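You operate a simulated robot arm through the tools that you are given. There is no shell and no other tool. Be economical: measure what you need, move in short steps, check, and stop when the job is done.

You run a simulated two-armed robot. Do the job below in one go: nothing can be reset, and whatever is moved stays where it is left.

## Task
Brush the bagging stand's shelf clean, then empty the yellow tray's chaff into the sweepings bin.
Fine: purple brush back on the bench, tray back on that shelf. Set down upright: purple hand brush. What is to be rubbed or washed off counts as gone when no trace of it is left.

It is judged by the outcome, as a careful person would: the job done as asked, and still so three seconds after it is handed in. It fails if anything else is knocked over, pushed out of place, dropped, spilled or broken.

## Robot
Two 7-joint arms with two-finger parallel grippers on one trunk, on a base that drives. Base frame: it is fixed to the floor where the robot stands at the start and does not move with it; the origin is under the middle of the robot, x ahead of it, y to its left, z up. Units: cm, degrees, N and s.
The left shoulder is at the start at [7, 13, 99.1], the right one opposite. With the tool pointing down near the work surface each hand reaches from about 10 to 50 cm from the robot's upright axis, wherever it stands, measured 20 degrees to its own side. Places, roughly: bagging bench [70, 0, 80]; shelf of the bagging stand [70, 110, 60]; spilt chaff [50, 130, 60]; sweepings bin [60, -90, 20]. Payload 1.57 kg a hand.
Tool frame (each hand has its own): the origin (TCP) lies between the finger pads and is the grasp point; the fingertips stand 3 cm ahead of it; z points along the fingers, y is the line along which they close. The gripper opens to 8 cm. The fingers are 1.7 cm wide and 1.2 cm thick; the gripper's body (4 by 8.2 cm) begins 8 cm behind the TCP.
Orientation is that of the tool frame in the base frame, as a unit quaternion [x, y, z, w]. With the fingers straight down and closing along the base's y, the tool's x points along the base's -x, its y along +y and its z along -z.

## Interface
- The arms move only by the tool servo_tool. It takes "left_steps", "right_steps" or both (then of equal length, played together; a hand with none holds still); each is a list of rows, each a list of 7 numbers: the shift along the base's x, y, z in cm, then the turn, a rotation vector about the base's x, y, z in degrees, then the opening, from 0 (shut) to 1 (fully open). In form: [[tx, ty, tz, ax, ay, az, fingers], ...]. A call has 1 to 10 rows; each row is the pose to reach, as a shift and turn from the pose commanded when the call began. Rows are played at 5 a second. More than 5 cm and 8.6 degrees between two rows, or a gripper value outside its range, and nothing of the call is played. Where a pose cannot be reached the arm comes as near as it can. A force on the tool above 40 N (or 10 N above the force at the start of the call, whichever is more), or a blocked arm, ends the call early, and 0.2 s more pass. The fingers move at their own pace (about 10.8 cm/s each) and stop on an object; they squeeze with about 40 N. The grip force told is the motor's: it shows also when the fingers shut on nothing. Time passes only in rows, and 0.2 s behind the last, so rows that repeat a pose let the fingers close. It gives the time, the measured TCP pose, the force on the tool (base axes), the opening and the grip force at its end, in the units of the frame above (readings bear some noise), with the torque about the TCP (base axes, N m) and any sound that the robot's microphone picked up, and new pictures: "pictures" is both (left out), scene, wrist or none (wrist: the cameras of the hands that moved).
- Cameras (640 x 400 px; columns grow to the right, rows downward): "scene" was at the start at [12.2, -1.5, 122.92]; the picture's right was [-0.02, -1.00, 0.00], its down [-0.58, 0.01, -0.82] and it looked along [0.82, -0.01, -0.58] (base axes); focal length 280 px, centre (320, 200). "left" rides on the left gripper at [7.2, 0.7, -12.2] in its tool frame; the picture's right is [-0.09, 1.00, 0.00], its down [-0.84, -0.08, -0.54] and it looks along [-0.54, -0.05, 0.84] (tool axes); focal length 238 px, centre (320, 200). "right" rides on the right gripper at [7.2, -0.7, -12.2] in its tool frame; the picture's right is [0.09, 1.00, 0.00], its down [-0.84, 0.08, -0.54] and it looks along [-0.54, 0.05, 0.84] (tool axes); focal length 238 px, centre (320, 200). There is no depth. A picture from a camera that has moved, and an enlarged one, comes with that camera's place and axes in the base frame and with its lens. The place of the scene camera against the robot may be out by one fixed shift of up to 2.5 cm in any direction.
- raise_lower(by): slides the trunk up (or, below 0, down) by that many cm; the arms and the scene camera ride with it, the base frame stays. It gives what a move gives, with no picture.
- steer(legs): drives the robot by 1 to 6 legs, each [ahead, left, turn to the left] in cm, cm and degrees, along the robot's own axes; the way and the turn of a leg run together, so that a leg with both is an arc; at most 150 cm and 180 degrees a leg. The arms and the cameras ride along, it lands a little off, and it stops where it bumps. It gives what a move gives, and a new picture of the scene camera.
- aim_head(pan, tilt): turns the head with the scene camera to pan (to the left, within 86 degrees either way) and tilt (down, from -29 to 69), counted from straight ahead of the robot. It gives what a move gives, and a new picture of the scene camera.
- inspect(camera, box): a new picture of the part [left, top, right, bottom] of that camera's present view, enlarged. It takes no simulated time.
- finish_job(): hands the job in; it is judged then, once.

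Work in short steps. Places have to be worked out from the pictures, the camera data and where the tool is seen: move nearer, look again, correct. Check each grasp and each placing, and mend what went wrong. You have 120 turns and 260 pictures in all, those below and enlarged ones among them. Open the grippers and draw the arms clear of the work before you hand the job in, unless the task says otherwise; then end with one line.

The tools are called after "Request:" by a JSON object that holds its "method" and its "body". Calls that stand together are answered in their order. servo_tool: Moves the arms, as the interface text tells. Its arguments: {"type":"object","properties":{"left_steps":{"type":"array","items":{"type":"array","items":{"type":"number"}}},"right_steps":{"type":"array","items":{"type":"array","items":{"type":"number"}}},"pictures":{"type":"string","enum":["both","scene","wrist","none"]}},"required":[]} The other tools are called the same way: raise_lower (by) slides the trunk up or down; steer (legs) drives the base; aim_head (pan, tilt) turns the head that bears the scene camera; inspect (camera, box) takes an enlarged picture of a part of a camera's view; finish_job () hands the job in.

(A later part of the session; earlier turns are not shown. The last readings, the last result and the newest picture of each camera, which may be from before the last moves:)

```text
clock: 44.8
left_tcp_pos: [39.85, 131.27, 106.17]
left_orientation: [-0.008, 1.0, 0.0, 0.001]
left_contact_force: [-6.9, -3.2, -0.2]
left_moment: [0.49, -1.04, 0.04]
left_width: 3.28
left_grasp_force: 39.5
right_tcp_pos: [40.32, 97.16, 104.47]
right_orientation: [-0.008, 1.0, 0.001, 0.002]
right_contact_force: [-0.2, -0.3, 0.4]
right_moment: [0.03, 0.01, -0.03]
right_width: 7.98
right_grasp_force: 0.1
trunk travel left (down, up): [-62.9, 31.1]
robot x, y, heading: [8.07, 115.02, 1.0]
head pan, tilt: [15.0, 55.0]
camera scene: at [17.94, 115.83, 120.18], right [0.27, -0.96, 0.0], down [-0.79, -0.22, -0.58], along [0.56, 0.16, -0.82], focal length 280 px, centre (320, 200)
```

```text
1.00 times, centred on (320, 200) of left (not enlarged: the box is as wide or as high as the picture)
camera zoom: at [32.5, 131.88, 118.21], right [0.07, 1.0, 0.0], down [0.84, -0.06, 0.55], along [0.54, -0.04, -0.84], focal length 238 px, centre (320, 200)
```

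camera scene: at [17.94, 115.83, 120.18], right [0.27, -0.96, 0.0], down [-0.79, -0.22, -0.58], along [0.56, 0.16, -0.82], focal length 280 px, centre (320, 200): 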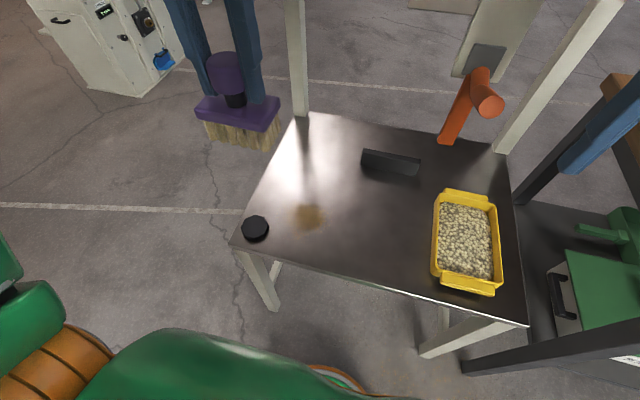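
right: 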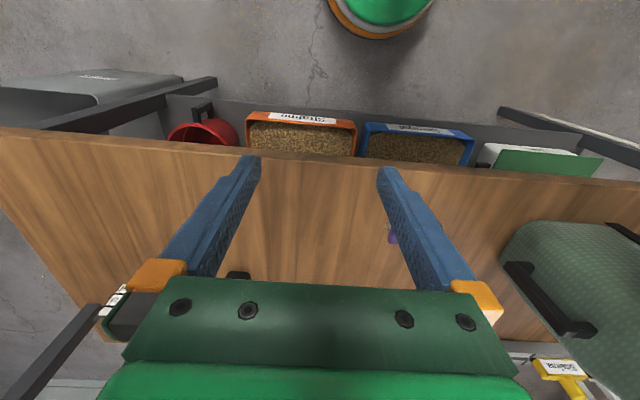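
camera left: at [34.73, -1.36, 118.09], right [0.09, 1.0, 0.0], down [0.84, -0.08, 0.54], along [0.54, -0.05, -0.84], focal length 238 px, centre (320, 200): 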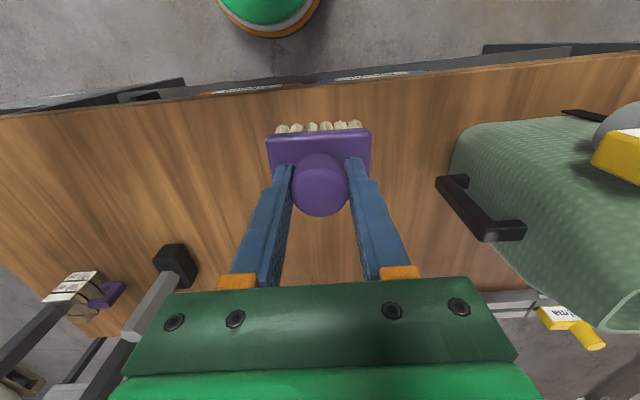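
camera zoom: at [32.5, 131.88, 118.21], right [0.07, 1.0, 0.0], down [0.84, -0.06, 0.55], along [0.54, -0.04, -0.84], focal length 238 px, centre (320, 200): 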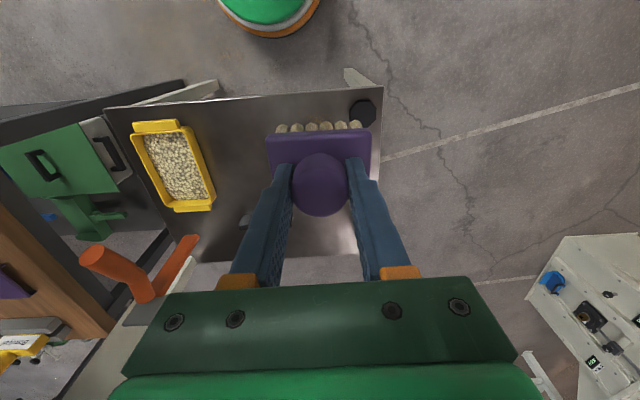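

The force (−8 N at ~13 cm above TCP) says the left wrist touches the machine's overhead beam. I back off 12 cm and then lower the trunk.

Request:
{"method": "steer", "body": {"legs": [[-12, 0, 0]]}}

Request:
{"method": "raise_lower", "body": {"by": -28}}

Request:
{"method": "aim_head", "body": {"pan": 5, "tilt": 35}}

```text
clock: 46.0
left_tcp_pos: [28.68, 131.33, 105.81]
left_orientation: [-0.009, 1.0, 0.0, -0.001]
left_contact_force: [0.1, 0.8, -0.6]
left_moment: [0.0, 0.0, -0.02]
left_width: 3.3
left_grasp_force: 40.1
right_tcp_pos: [29.24, 97.15, 104.23]
right_orientation: [-0.01, 1.0, 0.0, -0.001]
right_contact_force: [0.0, -0.2, -1.1]
right_moment: [-0.02, 0.02, 0.0]
right_width: 8.02
right_grasp_force: 0.0
trunk travel left (down, up): [-62.9, 31.1]
robot x, y, heading: [-3.63, 114.75, 1.1]
head pan, tilt: [15.0, 55.0]
camera scene: at [6.84, 115.84, 120.1], right [0.28, -0.96, 0.0], down [-0.79, -0.23, -0.57], along [0.55, 0.16, -0.82], focal length 280 px, centre (320, 200)
```

scene: 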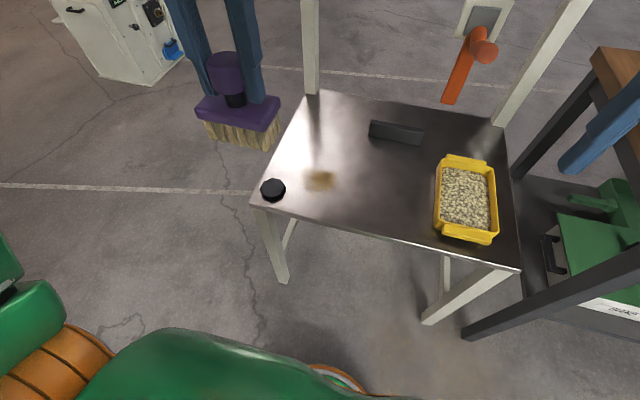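

```text
clock: 48.8
left_tcp_pos: [28.67, 131.4, 77.86]
left_orientation: [-0.01, 1.0, 0.0, 0.0]
left_contact_force: [-0.6, -0.3, -0.8]
left_moment: [0.0, 0.01, -0.01]
left_width: 3.33
left_grasp_force: 40.3
right_tcp_pos: [29.07, 97.18, 76.31]
right_orientation: [-0.009, 1.0, 0.0, 0.0]
right_contact_force: [0.1, -0.4, 0.2]
right_moment: [0.01, 0.01, -0.02]
right_width: 8.0
right_grasp_force: 0.0
trunk travel left (down, up): [-34.9, 59.1]
robot x, y, heading: [-3.58, 115.51, 1.3]
head pan, tilt: [15.0, 55.0]
```

```text
clock: 49.6
left_tcp_pos: [28.44, 131.37, 77.94]
left_orientation: [-0.009, 1.0, 0.0, 0.0]
left_contact_force: [-0.1, -0.5, -1.6]
left_moment: [0.0, 0.01, -0.03]
left_width: 3.29
left_grasp_force: 40.6
right_tcp_pos: [28.96, 97.21, 76.3]
right_orientation: [-0.01, 1.0, 0.001, 0.0]
right_contact_force: [0.0, -0.9, 0.3]
right_moment: [0.01, 0.01, -0.02]
right_width: 8.0
right_grasp_force: 0.0
trunk travel left (down, up): [-34.9, 59.1]
robot x, y, heading: [-3.71, 114.98, 0.9]
head pan, tilt: [5.0, 35.0]
camera scene: at [8.52, 114.79, 94.94], right [0.11, -0.99, 0.0], down [-0.57, -0.06, -0.82], along [0.81, 0.09, -0.57], focal length 280 px, centre (320, 200)
```

scene: 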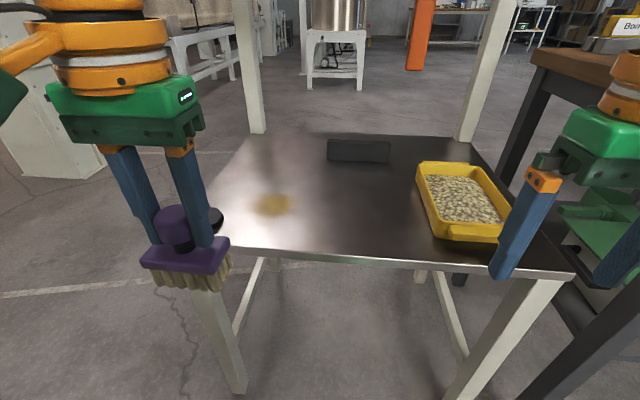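

Triangulated: shelf z≈62.8, chaff ≈(51,128.7). Brush bottom should touch at TCP ≈71. Drive forward again 13 cm.

Request:
{"method": "steer", "body": {"legs": [[13, 0, 0]]}}

Request:
{"method": "inspect", "body": {"camera": "left", "box": [0, 0, 640, 400]}}

```text
clock: 50.9
left_tcp_pos: [41.19, 131.5, 77.91]
left_orientation: [-0.009, 1.0, -0.001, 0.0]
left_contact_force: [-0.5, 0.3, -1.4]
left_moment: [-0.01, 0.01, 0.0]
left_width: 3.31
left_grasp_force: 40.1
right_tcp_pos: [41.75, 97.35, 76.27]
right_orientation: [-0.009, 1.0, -0.001, 0.0]
right_contact_force: [0.0, 0.5, 0.0]
right_moment: [0.02, 0.0, 0.0]
right_width: 7.98
right_grasp_force: 0.1
trunk travel left (down, up): [-34.9, 59.1]
robot x, y, heading: [8.87, 114.77, 0.8]
head pan, tilt: [5.0, 35.0]
camera scene: at [21.23, 115.0, 94.94], right [0.1, -0.99, 0.0], down [-0.57, -0.06, -0.82], along [0.81, 0.09, -0.57], focal length 280 px, centre (320, 200)
```

scene: 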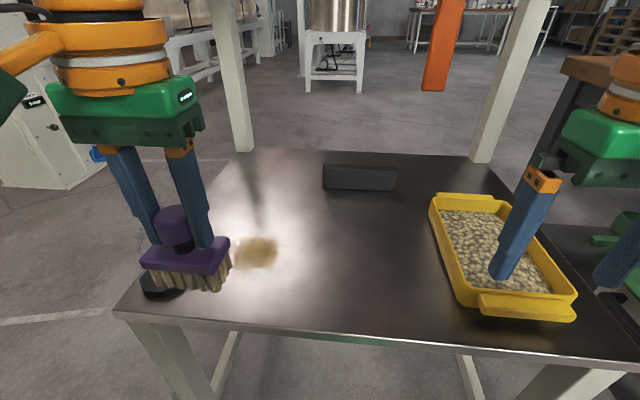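

```text
1.00 times, centred on (320, 200) of left (not enlarged: the box is as wide or as high as the picture)
camera zoom: at [33.97, 132.12, 90.06], right [0.07, 1.0, 0.0], down [0.84, -0.06, 0.54], along [0.54, -0.04, -0.84], focal length 238 px, centre (320, 200)
```

zoom: 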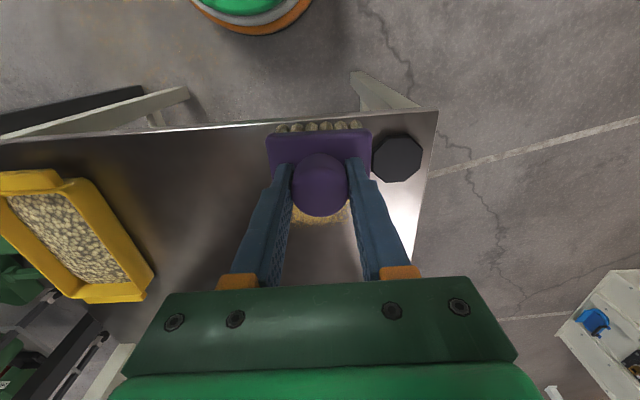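

Chaff spans x 48–55, y 125–132; the octagon begins at y≈137.7. I move over and lower the brush in front of the patch until contact.

Request:
{"method": "servo_tool", "body": {"left_steps": [[3, -1.5, 0, 0, 0, 0, 0], [6, -3, -1, 0, 0, 0, 0], [6, -3, -3, 0, 0, 0, 0], [6, -3, -5, 0, 0, 0, 0], [6, -3, -6, 0, 0, 0, 0], [6, -3, -6, 0, 0, 0, 0]]}}

```text
clock: 52.3
left_tcp_pos: [47.16, 128.57, 71.84]
left_orientation: [-0.009, 1.0, 0.0, -0.001]
left_contact_force: [-0.1, 0.7, -0.9]
left_moment: [0.0, 0.0, -0.04]
left_width: 3.32
left_grasp_force: 39.9
right_tcp_pos: [41.59, 97.35, 76.22]
right_orientation: [-0.009, 1.0, -0.001, 0.0]
right_contact_force: [-0.5, 0.0, -0.2]
right_moment: [0.0, -0.02, -0.01]
right_width: 8.0
right_grasp_force: 0.0
trunk travel left (down, up): [-34.9, 59.1]
robot x, y, heading: [9.14, 115.4, 1.1]
head pan, tilt: [5.0, 35.0]
camera scene: at [21.19, 115.0, 94.94], right [0.1, -0.99, 0.0], down [-0.57, -0.06, -0.82], along [0.81, 0.09, -0.57], focal length 280 px, centre (320, 200)
camera left: at [39.81, 129.15, 84.03], right [0.07, 1.0, 0.0], down [0.84, -0.06, 0.54], along [0.54, -0.04, -0.84], focal length 238 px, centre (320, 200)
```

scene: 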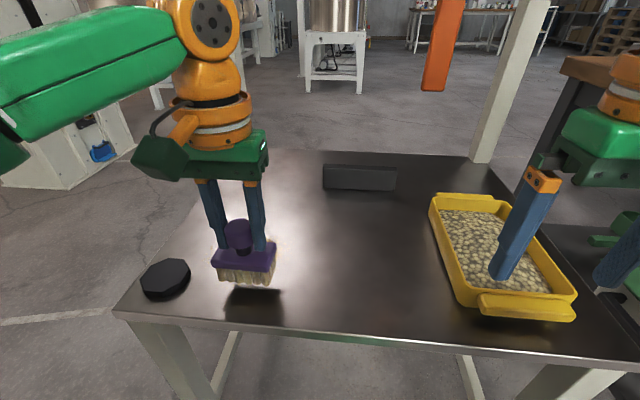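
left: 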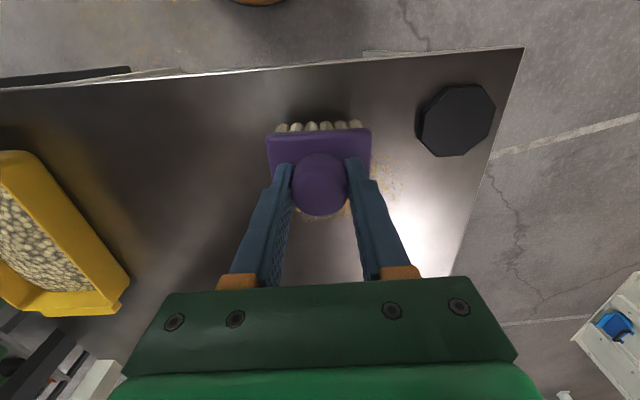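

Not yet in contact. Lower in small steps.

Request:
{"method": "servo_tool", "body": {"left_steps": [[0, 0, -0.5, 0, 0, 0, 0], [0, 0, -0.9, 0, 0, 0, 0], [0, 0, -1.2, 0, 0, 0, 0], [0, 0, -1.2, 0, 0, 0, 0]], "pictures": "scene"}}

```text
clock: 53.3
left_tcp_pos: [47.01, 128.56, 70.71]
left_orientation: [-0.009, 1.0, -0.001, 0.001]
left_contact_force: [-0.6, 0.2, -1.1]
left_moment: [-0.01, -0.01, 0.0]
left_width: 3.32
left_grasp_force: 40.0
right_tcp_pos: [41.6, 97.37, 76.3]
right_orientation: [-0.009, 1.0, 0.0, 0.001]
right_contact_force: [0.0, -0.7, 0.5]
right_moment: [0.0, 0.01, -0.01]
right_width: 8.02
right_grasp_force: 0.0
trunk travel left (down, up): [-34.9, 59.1]
robot x, y, heading: [8.7, 115.48, 1.1]
head pan, tilt: [5.0, 35.0]
camera scene: at [21.19, 115.0, 94.94], right [0.1, -0.99, 0.0], down [-0.57, -0.06, -0.82], along [0.81, 0.09, -0.57], focal length 280 px, centre (320, 200)
```

scene: 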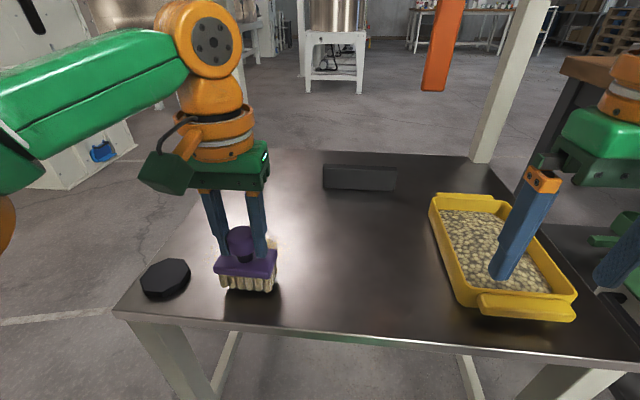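

Nearly down; keep lowering to light contact.

Request:
{"method": "servo_tool", "body": {"left_steps": [[0, 0, -0.3, 0, 0, 0, 0], [0, 0, -0.6, 0, 0, 0, 0], [0, 0, -0.9, 0, 0, 0, 0], [0, 0, -0.9, 0, 0, 0, 0]], "pictures": "none"}}

Request:
{"method": "inspect", "body": {"camera": "scene", "box": [180, 210, 340, 310]}}

```text
clock: 54.3
left_tcp_pos: [47.18, 128.54, 69.82]
left_orientation: [-0.01, 1.0, 0.0, 0.0]
left_contact_force: [-0.4, -0.8, -2.1]
left_moment: [-0.02, 0.0, 0.01]
left_width: 3.3
left_grasp_force: 40.0
right_tcp_pos: [41.76, 97.38, 76.35]
right_orientation: [-0.009, 1.0, 0.0, 0.0]
right_contact_force: [-0.3, 0.7, -0.1]
right_moment: [-0.01, 0.0, -0.02]
right_width: 8.01
right_grasp_force: 0.0
trunk travel left (down, up): [-34.9, 59.1]
robot x, y, heading: [8.8, 115.23, 0.9]
head pan, tilt: [5.0, 35.0]
```

```text
4.00 times, centred on (260, 260) of scene
camera zoom: at [21.19, 115.0, 94.94], right [0.1, -0.99, 0.0], down [-0.57, -0.06, -0.82], along [0.81, 0.09, -0.57], focal length 1121 px, centre (560, -40)
```

zoom: 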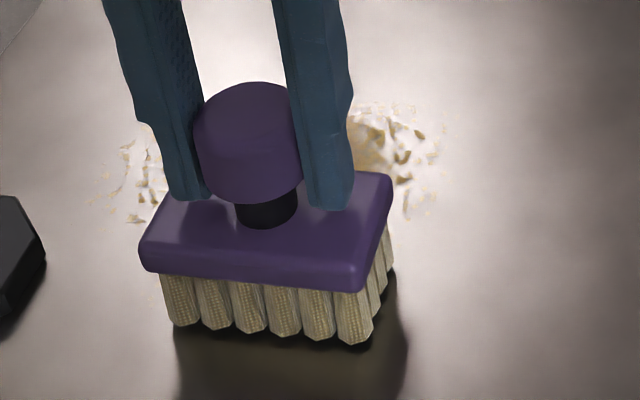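

Still hovering slightly. Lower further.

Request:
{"method": "servo_tool", "body": {"left_steps": [[0, 0, -0.3, 0, 0, 0, 0], [0, 0, -0.6, 0, 0, 0, 0], [0, 0, -0.9, 0, 0, 0, 0], [0, 0, -1.1, 0, 0, 0, 0]], "pictures": "none"}}

Request:
{"method": "inspect", "body": {"camera": "scene", "box": [180, 210, 340, 310]}}

```text
clock: 55.1
left_tcp_pos: [47.02, 128.53, 69.51]
left_orientation: [-0.011, 1.0, -0.001, 0.007]
left_contact_force: [-0.9, 2.5, 21.3]
left_moment: [0.37, 0.49, -0.02]
left_width: 3.28
left_grasp_force: 39.4
right_tcp_pos: [41.44, 97.33, 76.41]
right_orientation: [-0.009, 1.0, 0.0, 0.001]
right_contact_force: [0.4, 0.3, 0.9]
right_moment: [-0.01, 0.01, -0.07]
right_width: 7.99
right_grasp_force: 0.1
trunk travel left (down, up): [-34.9, 59.1]
robot x, y, heading: [8.99, 115.36, 1.1]
head pan, tilt: [5.0, 35.0]
stopped in row 3 (left hand): the force on the tool passed its limit at 47 N (the readings are from after the stop); the commanded pose is now the measured one
```

```text
4.00 times, centred on (260, 260) of scene
camera zoom: at [20.88, 114.94, 95.02], right [0.11, -0.99, 0.0], down [-0.57, -0.06, -0.82], along [0.82, 0.09, -0.57], focal length 1121 px, centre (560, -40)
```

zoom: 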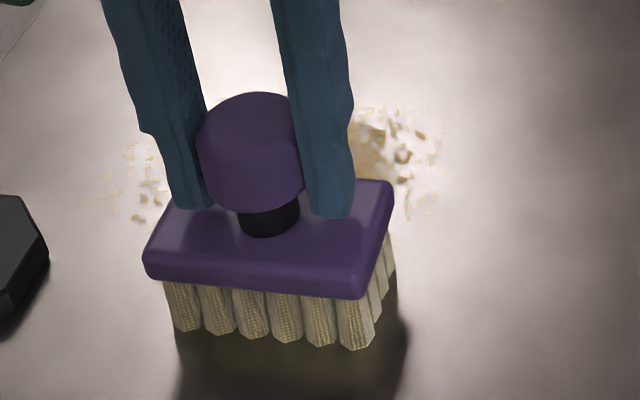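

Contact at z≈69.7. I ease up 0.1 cm and stroke forward through the patch, watching force.

Request:
{"method": "servo_tool", "body": {"left_steps": [[0, 0, 0.1, 0, 0, 0, 0], [1.5, 0, 0.1, 0, 0, 0, 0], [3, 0, 0.1, 0, 0, 0, 0], [4.5, 0, 0.1, 0, 0, 0, 0], [6, 0, 0.1, 0, 0, 0, 0], [7.5, 0, 0.1, 0, 0, 0, 0], [9, 0, 0.1, 0, 0, 0, 0]], "pictures": "scene"}}

Request:
{"method": "inspect", "body": {"camera": "scene", "box": [180, 200, 340, 300]}}

```text
clock: 56.6
left_tcp_pos: [52.91, 128.46, 69.41]
left_orientation: [-0.009, 1.0, -0.001, 0.01]
left_contact_force: [-7.2, -1.9, 21.8]
left_moment: [0.42, 0.39, 0.09]
left_width: 3.31
left_grasp_force: 40.3
left hand out of reach, approached as far as the arm can: row 6, 7
right_tcp_pos: [41.2, 97.38, 76.53]
right_orientation: [-0.01, 1.0, 0.001, 0.004]
right_contact_force: [-1.0, -0.1, -0.1]
right_moment: [0.0, -0.04, -0.03]
right_width: 7.99
right_grasp_force: 0.1
trunk travel left (down, up): [-34.9, 59.1]
robot x, y, heading: [8.84, 115.18, 1.0]
head pan, tilt: [5.0, 35.0]
stopped in row 7 (left hand): the force on the tool passed its limit at 52 N (the readings are from after the stop); the commanded pose is now the measured one
camera scene: at [20.64, 114.83, 95.06], right [0.11, -0.99, 0.0], down [-0.57, -0.06, -0.82], along [0.82, 0.09, -0.57], focal length 280 px, centre (320, 200)
```

scene: 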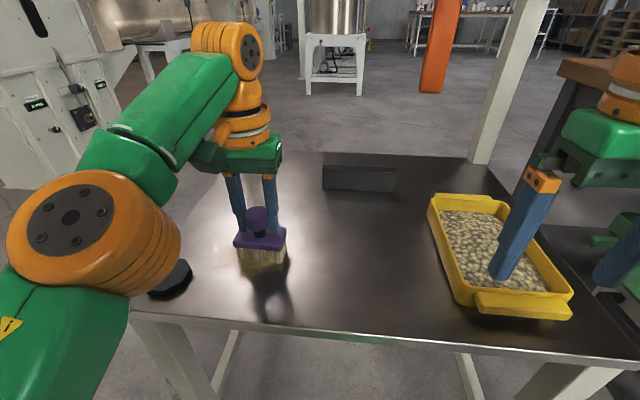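

```text
4.00 times, centred on (260, 250) of scene
camera zoom: at [20.64, 114.83, 95.06], right [0.11, -0.99, 0.0], down [-0.57, -0.06, -0.82], along [0.82, 0.09, -0.57], focal length 1121 px, centre (560, 0)
```

zoom: 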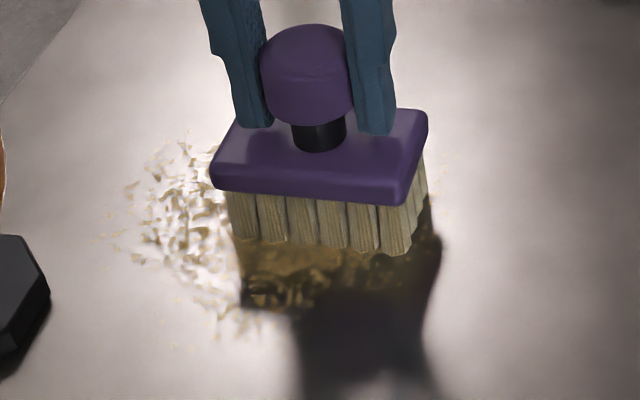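

Reach ends at x≈53 from here; the patch extends beyond. I lift the brush a little, pull it back and drive 7 cm nearer.

Request:
{"method": "servo_tool", "body": {"left_steps": [[-0.5, 0, 1.5, 0, 0, 0, 0], [-2, 0, 3, 0, 0, 0, 0], [-4, 0, 4, 0, 0, 0, 0], [-6, 0, 4, 0, 0, 0, 0]], "pictures": "none"}}

Request:
{"method": "steer", "body": {"legs": [[7, 0, 0]]}}

Request:
{"method": "inspect", "body": {"camera": "scene", "box": [100, 180, 340, 330]}}

```text
clock: 57.6
left_tcp_pos: [47.46, 128.68, 72.8]
left_orientation: [-0.01, 1.0, -0.001, 0.007]
left_contact_force: [-0.3, 0.4, -2.1]
left_moment: [0.0, 0.0, -0.03]
left_width: 3.31
left_grasp_force: 40.5
right_tcp_pos: [41.62, 97.35, 76.38]
right_orientation: [-0.009, 1.0, 0.0, 0.0]
right_contact_force: [0.3, 0.5, -0.5]
right_moment: [-0.01, -0.02, -0.01]
right_width: 7.99
right_grasp_force: 0.0
trunk travel left (down, up): [-34.9, 59.1]
robot x, y, heading: [8.75, 115.34, 0.9]
head pan, tilt: [5.0, 35.0]
```

```text
clock: 58.7
left_tcp_pos: [54.62, 128.78, 72.84]
left_orientation: [-0.009, 1.0, -0.002, 0.006]
left_contact_force: [0.4, 0.4, -1.8]
left_moment: [-0.02, 0.01, 0.02]
left_width: 3.31
left_grasp_force: 39.7
right_tcp_pos: [48.83, 97.47, 76.28]
right_orientation: [-0.008, 1.0, 0.0, 0.0]
right_contact_force: [-0.5, -0.3, -0.4]
right_moment: [-0.02, 0.03, -0.01]
right_width: 8.01
right_grasp_force: 0.1
trunk travel left (down, up): [-34.9, 59.1]
robot x, y, heading: [15.94, 115.43, 0.8]
head pan, tilt: [5.0, 35.0]
camera scene: at [28.4, 115.12, 94.93], right [0.1, -0.99, 0.0], down [-0.57, -0.06, -0.82], along [0.81, 0.08, -0.57], focal length 280 px, centre (320, 200)
```

scene: 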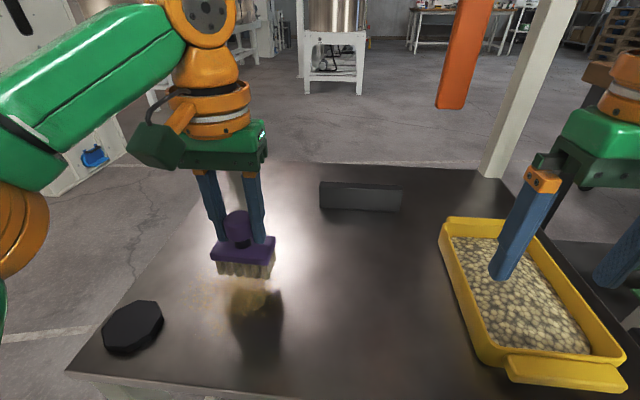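

```text
2.67 times, centred on (220, 255) of scene
camera zoom: at [28.4, 115.12, 94.93], right [0.1, -0.99, 0.0], down [-0.57, -0.06, -0.82], along [0.81, 0.08, -0.57], focal length 747 px, centre (587, 53)
```

zoom: 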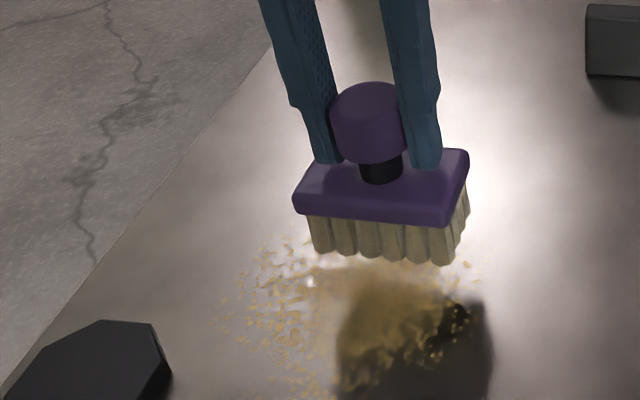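

Patch spans about x 46.5–56, y 123–137. Now stroke: set down at the near side with light pressure and go back and forth in the middle lane.

Request:
{"method": "servo_tool", "body": {"left_steps": [[-3.5, 0, 0, 0, 0, 0, 0], [-7, 0, -1.5, 0, 0, 0, 0], [-7.5, 0, -2.9, 0, 0, 0, 0], [-7.5, 0, -3.2, 0, 0, 0, 0], [-5.5, 0, -3.2, 0, 0, 0, 0], [-3.5, 0, -3.2, 0, 0, 0, 0], [-1.5, 0, -3.2, 0, 0, 0, 0], [0.5, 0, -3.2, 0, 0, 0, 0], [2.5, 0, -3.2, 0, 0, 0, 0], [2.5, 0, -3.2, 0, 0, 0, 0]], "pictures": "none"}}

Request:
{"method": "inspect", "body": {"camera": "scene", "box": [100, 180, 340, 330]}}

```text
clock: 60.9
left_tcp_pos: [57.2, 128.68, 69.44]
left_orientation: [-0.009, 1.0, -0.001, 0.006]
left_contact_force: [1.1, -0.2, -1.1]
left_moment: [0.01, 0.03, -0.01]
left_width: 3.31
left_grasp_force: 40.1
right_tcp_pos: [48.79, 97.39, 76.27]
right_orientation: [-0.008, 1.0, 0.0, 0.001]
right_contact_force: [0.5, 0.8, 0.2]
right_moment: [0.04, 0.0, -0.01]
right_width: 7.98
right_grasp_force: 0.1
trunk travel left (down, up): [-34.9, 59.1]
robot x, y, heading: [15.99, 115.41, 1.0]
head pan, tilt: [5.0, 35.0]
```

```text
2.67 times, centred on (220, 255) of scene
camera zoom: at [28.34, 115.13, 94.94], right [0.1, -0.99, 0.0], down [-0.57, -0.06, -0.82], along [0.81, 0.08, -0.57], focal length 747 px, centre (587, 53)
```

zoom: 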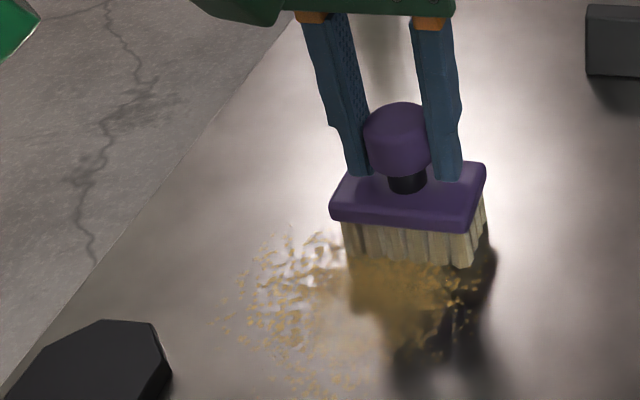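

No contact now (the brush was pushed up slightly in the grip). I lower in fine steps here to find contact.

Request:
{"method": "servo_tool", "body": {"left_steps": [[0, 0, -0.1, 0, 0, 0, 0], [0, 0, -0.2, 0, 0, 0, 0], [0, 0, -0.3, 0, 0, 0, 0], [0, 0, -0.3, 0, 0, 0, 0]], "pictures": "none"}}

```text
clock: 61.9
left_tcp_pos: [56.95, 128.66, 69.47]
left_orientation: [-0.01, 1.0, -0.001, 0.008]
left_contact_force: [7.4, 6.4, 23.6]
left_moment: [0.64, -0.83, 0.05]
left_width: 3.29
left_grasp_force: 39.9
right_tcp_pos: [48.59, 97.58, 76.52]
right_orientation: [-0.009, 1.0, 0.0, 0.001]
right_contact_force: [0.3, 0.0, 0.0]
right_moment: [-0.02, -0.02, -0.03]
right_width: 8.0
right_grasp_force: 0.0
trunk travel left (down, up): [-34.9, 59.1]
robot x, y, heading: [16.41, 115.27, 0.9]
head pan, tilt: [5.0, 35.0]
```

Contact with ~24 N; ease 0.1 and stroke back toward me and forward again.

Request:
{"method": "servo_tool", "body": {"left_steps": [[-1.5, 0, 0.08, 0, 0, 0, 0], [-3.5, 0, 0.08, 0, 0, 0, 0], [-5.5, 0, 0.08, 0, 0, 0, 0], [-7.5, 0, 0.08, 0, 0, 0, 0], [-9.5, 0, 0.08, 0, 0, 0, 0], [-10.5, 0, 0.08, 0, 0, 0, 0], [-8.5, 0, 0.08, 0, 0, 0, 0], [-6.5, 0, 0.08, 0, 0, 0, 0], [-4.5, 0, 0.08, 0, 0, 0, 0], [-2.5, 0, 0.08, 0, 0, 0, 0]], "pictures": "none"}}

Request:
{"method": "inspect", "body": {"camera": "scene", "box": [100, 180, 340, 330]}}

```text
clock: 64.1
left_tcp_pos: [54.17, 128.66, 69.48]
left_orientation: [-0.008, 1.0, 0.0, 0.008]
left_contact_force: [-8.0, -0.8, 17.9]
left_moment: [0.18, 0.41, 0.08]
left_width: 3.33
left_grasp_force: 40.0
right_tcp_pos: [48.35, 97.43, 76.41]
right_orientation: [-0.008, 1.0, 0.001, 0.002]
right_contact_force: [0.0, 0.7, -0.2]
right_moment: [0.03, -0.02, -0.02]
right_width: 8.01
right_grasp_force: 0.1
trunk travel left (down, up): [-34.9, 59.1]
robot x, y, heading: [16.0, 115.28, 1.1]
head pan, tilt: [5.0, 35.0]
```

```text
2.67 times, centred on (220, 255) of scene
camera zoom: at [27.88, 115.0, 95.02], right [0.1, -0.99, 0.0], down [-0.57, -0.06, -0.82], along [0.82, 0.09, -0.57], focal length 747 px, centre (587, 53)
```

zoom: 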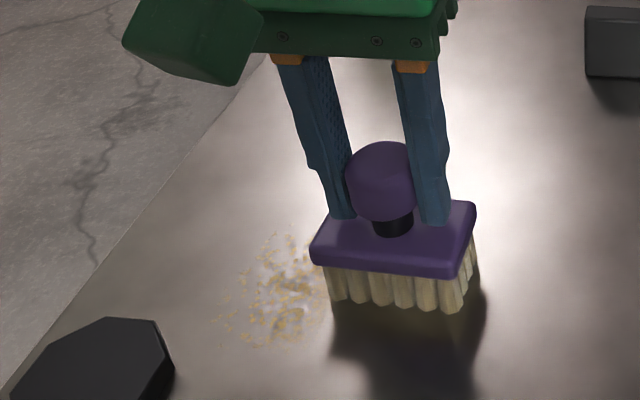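

Rubbing removes it cleanly. Remaining marks lie at y≈132–137, x 48–56; I slide to the left lane, staying behind the octagon (x≥51.8).

Request:
{"method": "servo_tool", "body": {"left_steps": [[1.5, 1, 0, 0, 0, 0, 0], [2, 3, 0, 0, 0, 0, 0], [2, 5, 0, 0, 0, 0, 0], [0.5, 5, 0, 0, 0, 0, 0], [-1, 5, 0, 0, 0, 0, 0], [-2.2, 5, 0, 0, 0, 0, 0], [-2.2, 3.5, 0, 0, 0, 0, 0], [-4, 2.5, 0, 0, 0, 0, 0], [-5.5, 2.5, 0, 0, 0, 0, 0], [-3.5, 2.5, 0, 0, 0, 0, 0]], "pictures": "none"}}

Request:
{"method": "inspect", "body": {"camera": "scene", "box": [100, 180, 340, 330]}}

```text
clock: 66.3
left_tcp_pos: [51.07, 131.24, 69.44]
left_orientation: [-0.009, 1.0, -0.001, 0.007]
left_contact_force: [-1.6, -0.8, 2.8]
left_moment: [0.07, 0.04, 0.04]
left_width: 3.27
left_grasp_force: 40.2
right_tcp_pos: [48.67, 97.35, 76.39]
right_orientation: [-0.009, 1.0, 0.0, 0.001]
right_contact_force: [0.5, 0.3, -0.5]
right_moment: [0.03, 0.0, -0.01]
right_width: 8.03
right_grasp_force: 0.0
trunk travel left (down, up): [-34.9, 59.1]
robot x, y, heading: [16.39, 115.46, 1.0]
head pan, tilt: [5.0, 35.0]
```

```text
2.67 times, centred on (220, 255) of scene
camera zoom: at [28.26, 115.07, 94.96], right [0.1, -0.99, 0.0], down [-0.57, -0.06, -0.82], along [0.82, 0.09, -0.57], focal length 747 px, centre (587, 53)
```

zoom: 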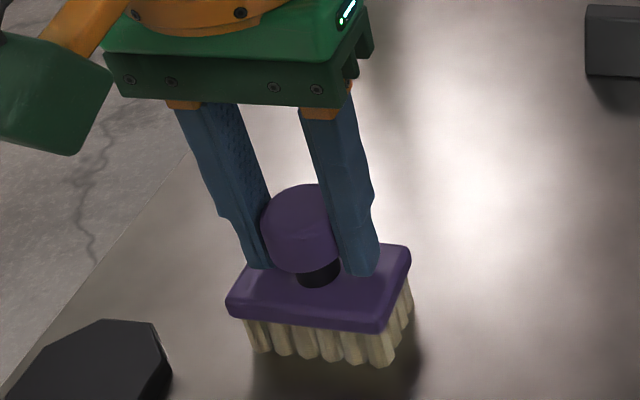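

Looks clean. Lift the brush and check the whole area.

Request:
{"method": "servo_tool", "body": {"left_steps": [[0, 0, 1, 0, 0, 0, 0], [0, 0, 3, 0, 0, 0, 0], [0, 0, 6, 0, 0, 0, 0], [0, 0, 9, 0, 0, 0, 0], [0, 0, 9, 0, 0, 0, 0]]}}

Request:
{"method": "inspect", "body": {"camera": "scene", "box": [100, 180, 340, 330]}}

```text
clock: 67.5
left_tcp_pos: [50.95, 131.28, 78.56]
left_orientation: [-0.008, 1.0, -0.001, 0.007]
left_contact_force: [-0.1, 0.5, -1.8]
left_moment: [-0.02, 0.01, -0.01]
left_width: 3.3
left_grasp_force: 40.0
right_tcp_pos: [48.8, 97.49, 76.32]
right_orientation: [-0.009, 1.0, 0.0, 0.0]
right_contact_force: [0.5, -0.1, -0.3]
right_moment: [-0.01, -0.03, -0.01]
right_width: 8.01
right_grasp_force: 0.0
trunk travel left (down, up): [-34.9, 59.1]
robot x, y, heading: [16.35, 115.48, 1.0]
head pan, tilt: [5.0, 35.0]
camera scene: at [28.37, 115.15, 94.94], right [0.1, -0.99, 0.0], down [-0.57, -0.06, -0.82], along [0.81, 0.08, -0.57], focal length 280 px, centre (320, 200)
camera left: at [43.56, 131.89, 90.63], right [0.08, 1.0, 0.0], down [0.83, -0.06, 0.55], along [0.55, -0.04, -0.83], focal length 238 px, centre (320, 200)
```

scene: 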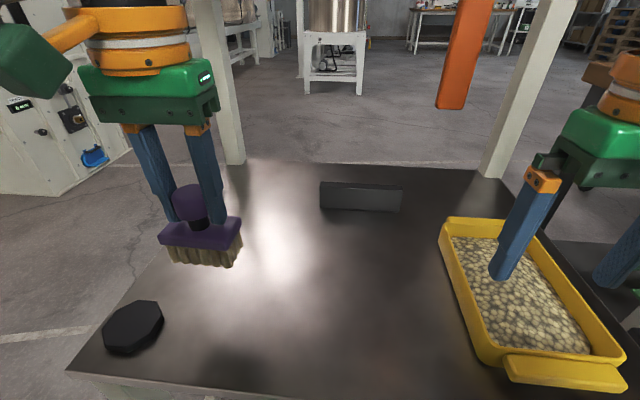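
left: 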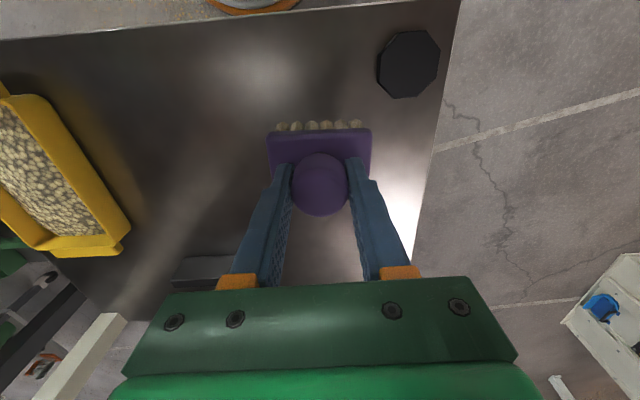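

```text
2.67 times, centred on (220, 255) of scene
camera zoom: at [28.37, 115.15, 94.94], right [0.1, -0.99, 0.0], down [-0.57, -0.06, -0.82], along [0.81, 0.08, -0.57], focal length 747 px, centre (587, 53)
```

zoom: 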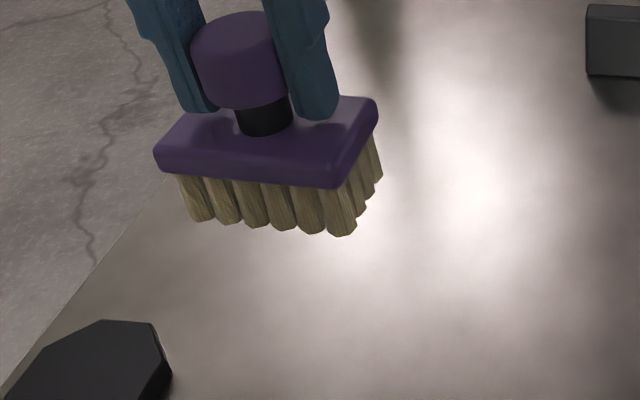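

Clean from here. Back off, raise, and view the shelf from another angle before returning the brush.

Request:
{"method": "steer", "body": {"legs": [[-54, 0, 0]]}}

Request:
{"method": "raise_lower", "body": {"by": 28}}

Request:
{"method": "inspect", "body": {"camera": "scene", "box": [220, 120, 460, 270]}}

```text
clock: 70.7
left_tcp_pos: [-5.24, 130.4, 78.59]
left_orientation: [-0.009, 1.0, -0.001, 0.007]
left_contact_force: [-0.7, 0.0, -1.4]
left_moment: [0.0, -0.02, 0.0]
left_width: 3.29
left_grasp_force: 39.5
right_tcp_pos: [-7.26, 96.49, 76.38]
right_orientation: [-0.008, 1.0, 0.0, 0.0]
right_contact_force: [0.6, 0.7, 1.0]
right_moment: [0.03, -0.01, 0.0]
right_width: 8.0
right_grasp_force: 0.0
trunk travel left (down, up): [-34.9, 59.1]
robot x, y, heading: [-40.2, 114.32, 0.9]
head pan, tilt: [5.0, 35.0]
camera scene: at [-27.79, 114.19, 94.95], right [0.1, -0.99, 0.0], down [-0.57, -0.06, -0.82], along [0.81, 0.09, -0.57], focal length 280 px, centre (320, 200)
```

scene: 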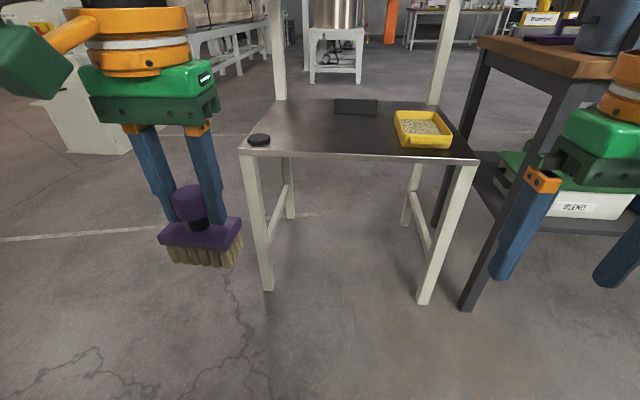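

```text
clock: 73.5
left_tcp_pos: [-5.16, 130.28, 106.56]
left_orientation: [-0.009, 1.0, -0.002, 0.006]
left_contact_force: [0.2, -0.1, -1.1]
left_moment: [0.04, 0.0, -0.02]
left_width: 3.3
left_grasp_force: 40.3
right_tcp_pos: [-7.26, 96.63, 104.32]
right_orientation: [-0.009, 1.0, -0.001, 0.0]
right_contact_force: [0.2, 0.4, 0.3]
right_moment: [-0.03, -0.01, -0.02]
right_width: 7.99
right_grasp_force: 0.1
trunk travel left (down, up): [-62.9, 31.1]
robot x, y, heading: [-39.99, 114.56, 1.0]
head pan, tilt: [5.0, 35.0]
```

```text
2.67 times, centred on (340, 195) of scene
camera zoom: at [-27.75, 114.2, 122.94], right [0.1, -0.99, 0.0], down [-0.57, -0.06, -0.82], along [0.81, 0.09, -0.57], focal length 747 px, centre (267, 213)
```

zoom: 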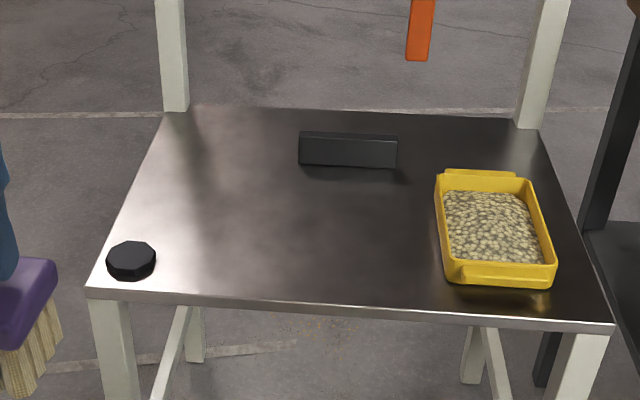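

Shelf is clean. Now take the brush back to the bench.

Request:
{"method": "steer", "body": {"legs": [[0, 0, -1], [0, -132, 0], [48, 0, 0]]}}

```text
clock: 82.7
left_tcp_pos: [42.74, 3.39, 106.51]
left_orientation: [-0.008, 1.0, -0.002, 0.007]
left_contact_force: [-0.3, 1.2, -1.6]
left_moment: [0.02, -0.03, -0.02]
left_width: 3.3
left_grasp_force: 40.0
right_tcp_pos: [40.51, -30.29, 104.26]
right_orientation: [-0.007, 1.0, 0.0, 0.0]
right_contact_force: [-0.3, 1.1, 0.3]
right_moment: [0.04, 0.01, 0.0]
right_width: 8.04
right_grasp_force: 0.0
trunk travel left (down, up): [-62.9, 31.1]
robot x, y, heading: [7.96, -12.31, 0.9]
head pan, tilt: [5.0, 35.0]
camera scene: at [20.07, -12.67, 122.95], right [0.1, -0.99, 0.0], down [-0.57, -0.06, -0.82], along [0.81, 0.08, -0.57], focal length 280 px, centre (320, 200)
```

scene: 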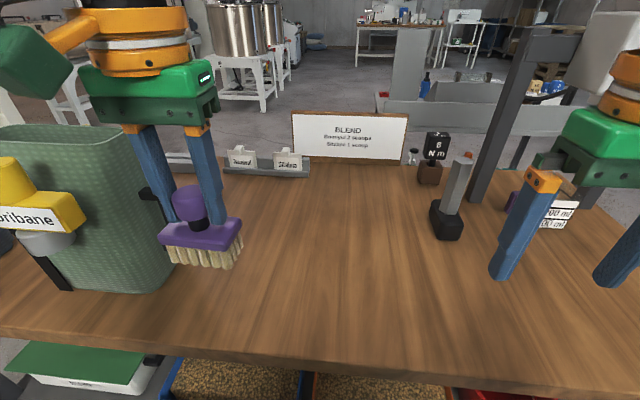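

Move right and forward over the brush's original spot, then descend to just above the bench.

Request:
{"method": "servo_tool", "body": {"left_steps": [[1, -2, 0, 0, 0, 0, 0], [2, -4, 0, 0, 0, 0, 0], [3, -5.5, -1, 0, 0, 0, 0], [4.5, -5.5, -4, 0, 0, 0, 0], [4.5, -5.5, -7, 0, 0, 0, 0], [4.5, -5.5, -10, 0, 0, 0, 0], [4.5, -5.5, -12, 0, 0, 0, 0], [4.5, -5.5, -13, 0, 0, 0, 0], [4.5, -5.5, -13.5, 0, 0, 0, 0], [4.5, -5.5, -13.8, 0, 0, 0, 0]]}}

Request:
{"method": "inspect", "body": {"camera": "scene", "box": [160, 200, 360, 325]}}

```text
clock: 84.9
left_tcp_pos: [47.21, -2.22, 92.81]
left_orientation: [-0.007, 1.0, -0.001, 0.007]
left_contact_force: [-0.4, 0.0, -1.7]
left_moment: [-0.01, -0.03, -0.02]
left_width: 3.27
left_grasp_force: 40.2
left hand out of reach, approached as far as the arm can: row 2, 3
right_tcp_pos: [40.58, -30.35, 104.32]
right_orientation: [-0.008, 1.0, 0.0, 0.0]
right_contact_force: [-0.2, -0.5, 0.4]
right_moment: [-0.02, -0.02, -0.01]
right_width: 7.99
right_grasp_force: 0.2
trunk travel left (down, up): [-62.9, 31.1]
robot x, y, heading: [7.67, -12.51, 0.9]
head pan, tilt: [5.0, 35.0]
camera scene: at [20.16, -12.67, 122.94], right [0.1, -0.99, 0.0], down [-0.57, -0.06, -0.82], along [0.81, 0.08, -0.57], focal length 280 px, centre (320, 200)
camera left: at [39.82, -1.53, 104.87], right [0.08, 1.0, 0.0], down [0.83, -0.06, 0.55], along [0.55, -0.04, -0.83], focal length 238 px, centre (320, 200)
```

scene: 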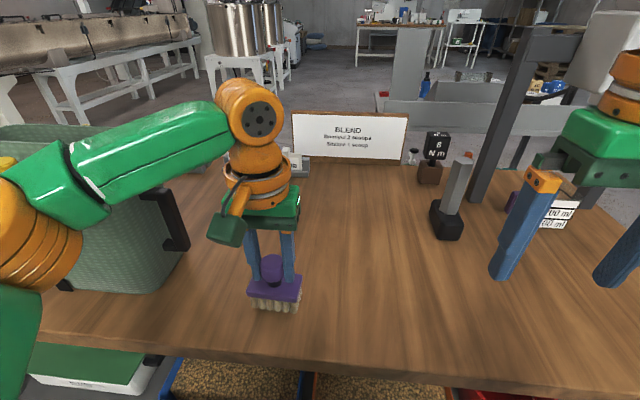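
left: 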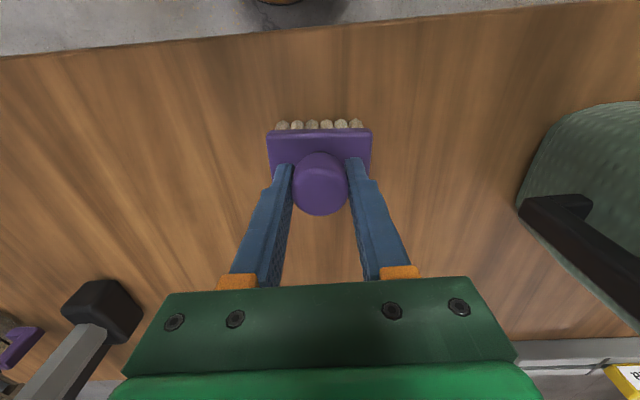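

```text
3.20 times, centred on (260, 262) of scene
camera zoom: at [20.16, -12.67, 122.94], right [0.1, -0.99, 0.0], down [-0.57, -0.06, -0.82], along [0.81, 0.08, -0.57], focal length 897 px, centre (512, 0)
```

zoom: 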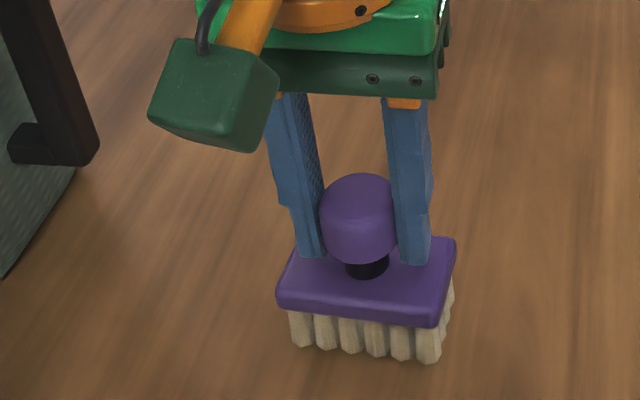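

Nearly down. Lower in tiny steps to contact.

Request:
{"method": "servo_tool", "body": {"left_steps": [[0, 0, -0.2, 0, 0, 0, 0], [0, 0, -0.4, 0, 0, 0, 0], [0, 0, -0.5, 0, 0, 0, 0], [0, 0, -0.6, 0, 0, 0, 0], [0, 0, -0.7, 0, 0, 0, 0]], "pictures": "none"}}

```text
clock: 86.0
left_tcp_pos: [47.19, -2.23, 92.45]
left_orientation: [-0.009, 1.0, -0.003, 0.012]
left_contact_force: [0.7, -0.8, 18.2]
left_moment: [0.49, 0.3, -0.02]
left_width: 3.3
left_grasp_force: 39.6
right_tcp_pos: [40.33, -30.54, 104.52]
right_orientation: [-0.008, 1.0, 0.001, 0.002]
right_contact_force: [0.0, -1.0, 1.0]
right_moment: [0.01, 0.0, 0.03]
right_width: 8.02
right_grasp_force: 0.0
trunk travel left (down, up): [-62.9, 31.1]
robot x, y, heading: [7.72, -12.1, 0.8]
head pan, tilt: [5.0, 35.0]
stopped in row 5 (left hand): the force on the tool passed its limit at 44 N (the readings are from after the stop); the commanded pose is now the measured one
```

Standing on the bench. Ease up a hair, open, and rise.

Request:
{"method": "servo_tool", "body": {"left_steps": [[0, 0, 0.15, 0, 0, 0, 0], [0, 0, 0.15, 0, 0, 0, 0.6], [0, 0, 0.15, 0, 0, 0, 1], [0, 0, 0.15, 0, 0, 0, 1], [0, 0, 2, 0, 0, 0, 1], [0, 0, 5, 0, 0, 0, 1], [-1, 0, 9, 0, 0, 0, 1], [-4, 0, 12, 0, 0, 0, 1], [-7, 1, 14, 0, 0, 0, 1], [-7, 1, 14, 0, 0, 0, 1]]}}

Request:
{"method": "inspect", "body": {"camera": "scene", "box": [160, 200, 360, 325]}}

```text
clock: 88.2
left_tcp_pos: [40.51, -1.55, 106.1]
left_orientation: [-0.008, 1.0, -0.003, 0.01]
left_contact_force: [1.2, -0.3, -0.4]
left_moment: [0.0, 0.01, 0.0]
left_width: 7.98
left_grasp_force: 0.0
right_tcp_pos: [40.55, -30.29, 104.27]
right_orientation: [-0.008, 1.0, -0.001, 0.0]
right_contact_force: [0.1, 0.4, 0.3]
right_moment: [0.02, 0.04, -0.03]
right_width: 8.0
right_grasp_force: 0.1
trunk travel left (down, up): [-62.9, 31.1]
robot x, y, heading: [8.04, -12.51, 0.8]
head pan, tilt: [5.0, 35.0]
camera scene: at [20.19, -12.71, 122.94], right [0.1, -0.99, 0.0], down [-0.57, -0.06, -0.82], along [0.81, 0.08, -0.57], focal length 280 px, centre (320, 200)
camera left: at [32.99, -0.85, 118.06], right [0.08, 1.0, 0.0], down [0.83, -0.06, 0.56], along [0.56, -0.05, -0.83], focal length 238 px, centre (320, 200)
```

scene: 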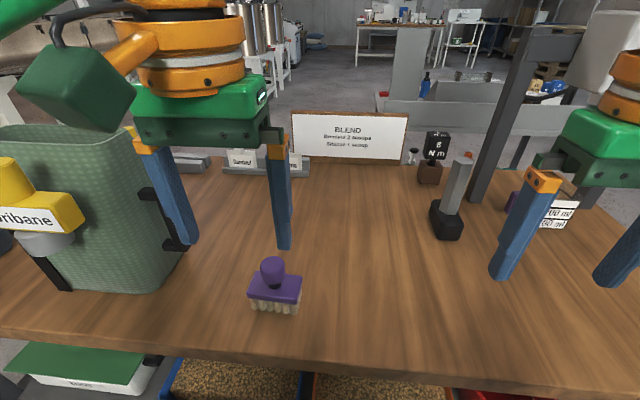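
left: 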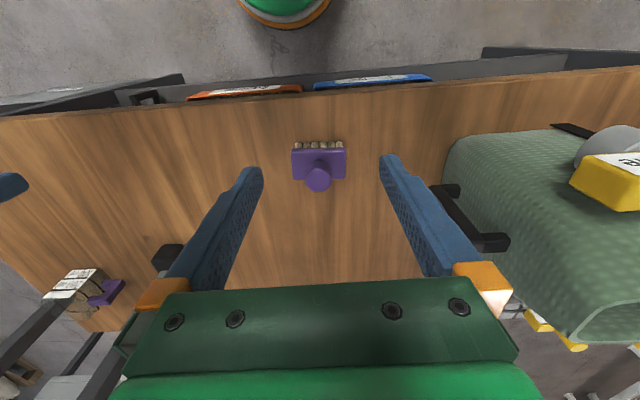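

```text
3.20 times, centred on (260, 262) of scene
camera zoom: at [20.19, -12.71, 122.94], right [0.1, -0.99, 0.0], down [-0.57, -0.06, -0.82], along [0.81, 0.08, -0.57], focal length 897 px, centre (512, 0)
```

zoom: 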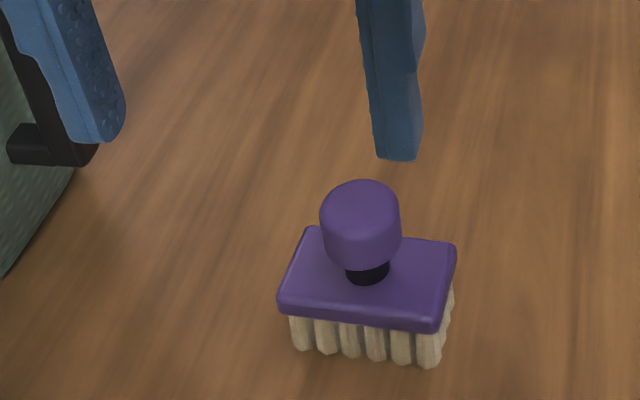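

Brush is upright on the bench. Back off and look for the sweepings bin on the right.

Request:
{"method": "steer", "body": {"legs": [[-48, 0, 0], [0, 0, -60]]}}

Request:
{"method": "aim_head", "body": {"pan": 10, "tilt": 35}}

```text
clock: 93.7
left_tcp_pos: [-13.9, -35.64, 106.05]
left_orientation: [0.491, 0.871, -0.007, 0.007]
left_contact_force: [0.4, -0.7, -0.2]
left_moment: [0.0, 0.01, 0.0]
left_width: 8.03
left_grasp_force: 0.1
right_tcp_pos: [-38.85, -50.31, 104.35]
right_orientation: [0.491, 0.871, 0.0, 0.0]
right_contact_force: [-0.3, 2.0, 0.6]
right_moment: [0.03, 0.03, -0.02]
right_width: 8.01
right_grasp_force: 0.1
trunk travel left (down, up): [-62.9, 31.1]
robot x, y, heading: [-39.69, -12.98, -59.1]
head pan, tilt: [5.0, 35.0]
camera scene: at [-33.52, -25.78, 122.95], right [-0.81, -0.59, 0.0], down [-0.34, 0.46, -0.82], along [0.48, -0.66, -0.57], focal length 280 px, centre (320, 200)
```

scene: 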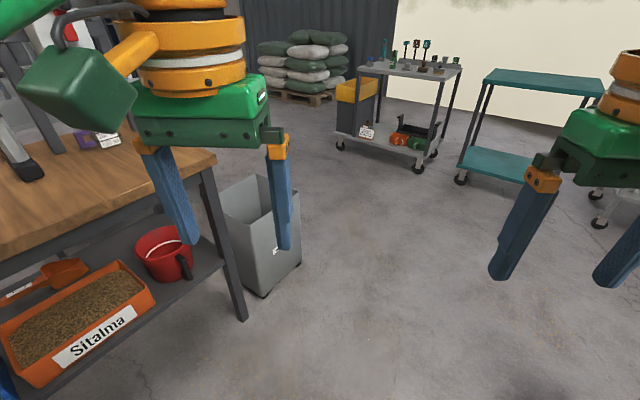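

```text
clock: 94.3
left_tcp_pos: [-13.95, -35.68, 106.0]
left_orientation: [0.49, 0.871, -0.007, 0.007]
left_contact_force: [-0.4, -0.6, 0.0]
left_moment: [0.0, -0.02, -0.01]
left_width: 8.03
left_grasp_force: 0.0
right_tcp_pos: [-38.93, -50.22, 104.44]
right_orientation: [0.492, 0.871, 0.0, 0.0]
right_contact_force: [-0.4, -0.3, 0.6]
right_moment: [-0.01, 0.01, -0.04]
right_width: 8.01
right_grasp_force: 0.0
trunk travel left (down, up): [-62.9, 31.1]
robot x, y, heading: [-39.76, -13.14, -58.8]
head pan, tilt: [10.0, 35.0]
camera scene: at [-32.93, -25.31, 122.95], right [-0.75, -0.66, 0.0], down [-0.38, 0.43, -0.82], along [0.54, -0.62, -0.57], focal length 280 px, centre (320, 200)
```

scene: 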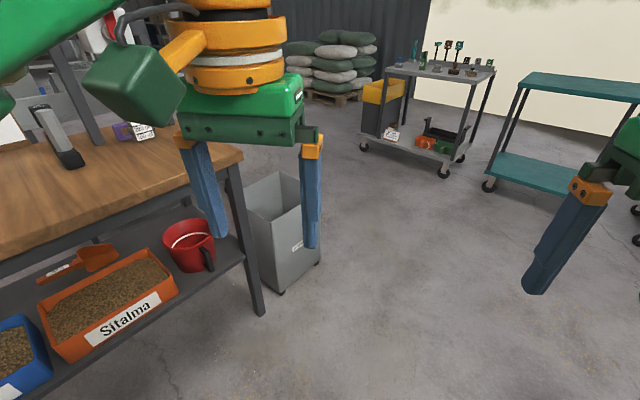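

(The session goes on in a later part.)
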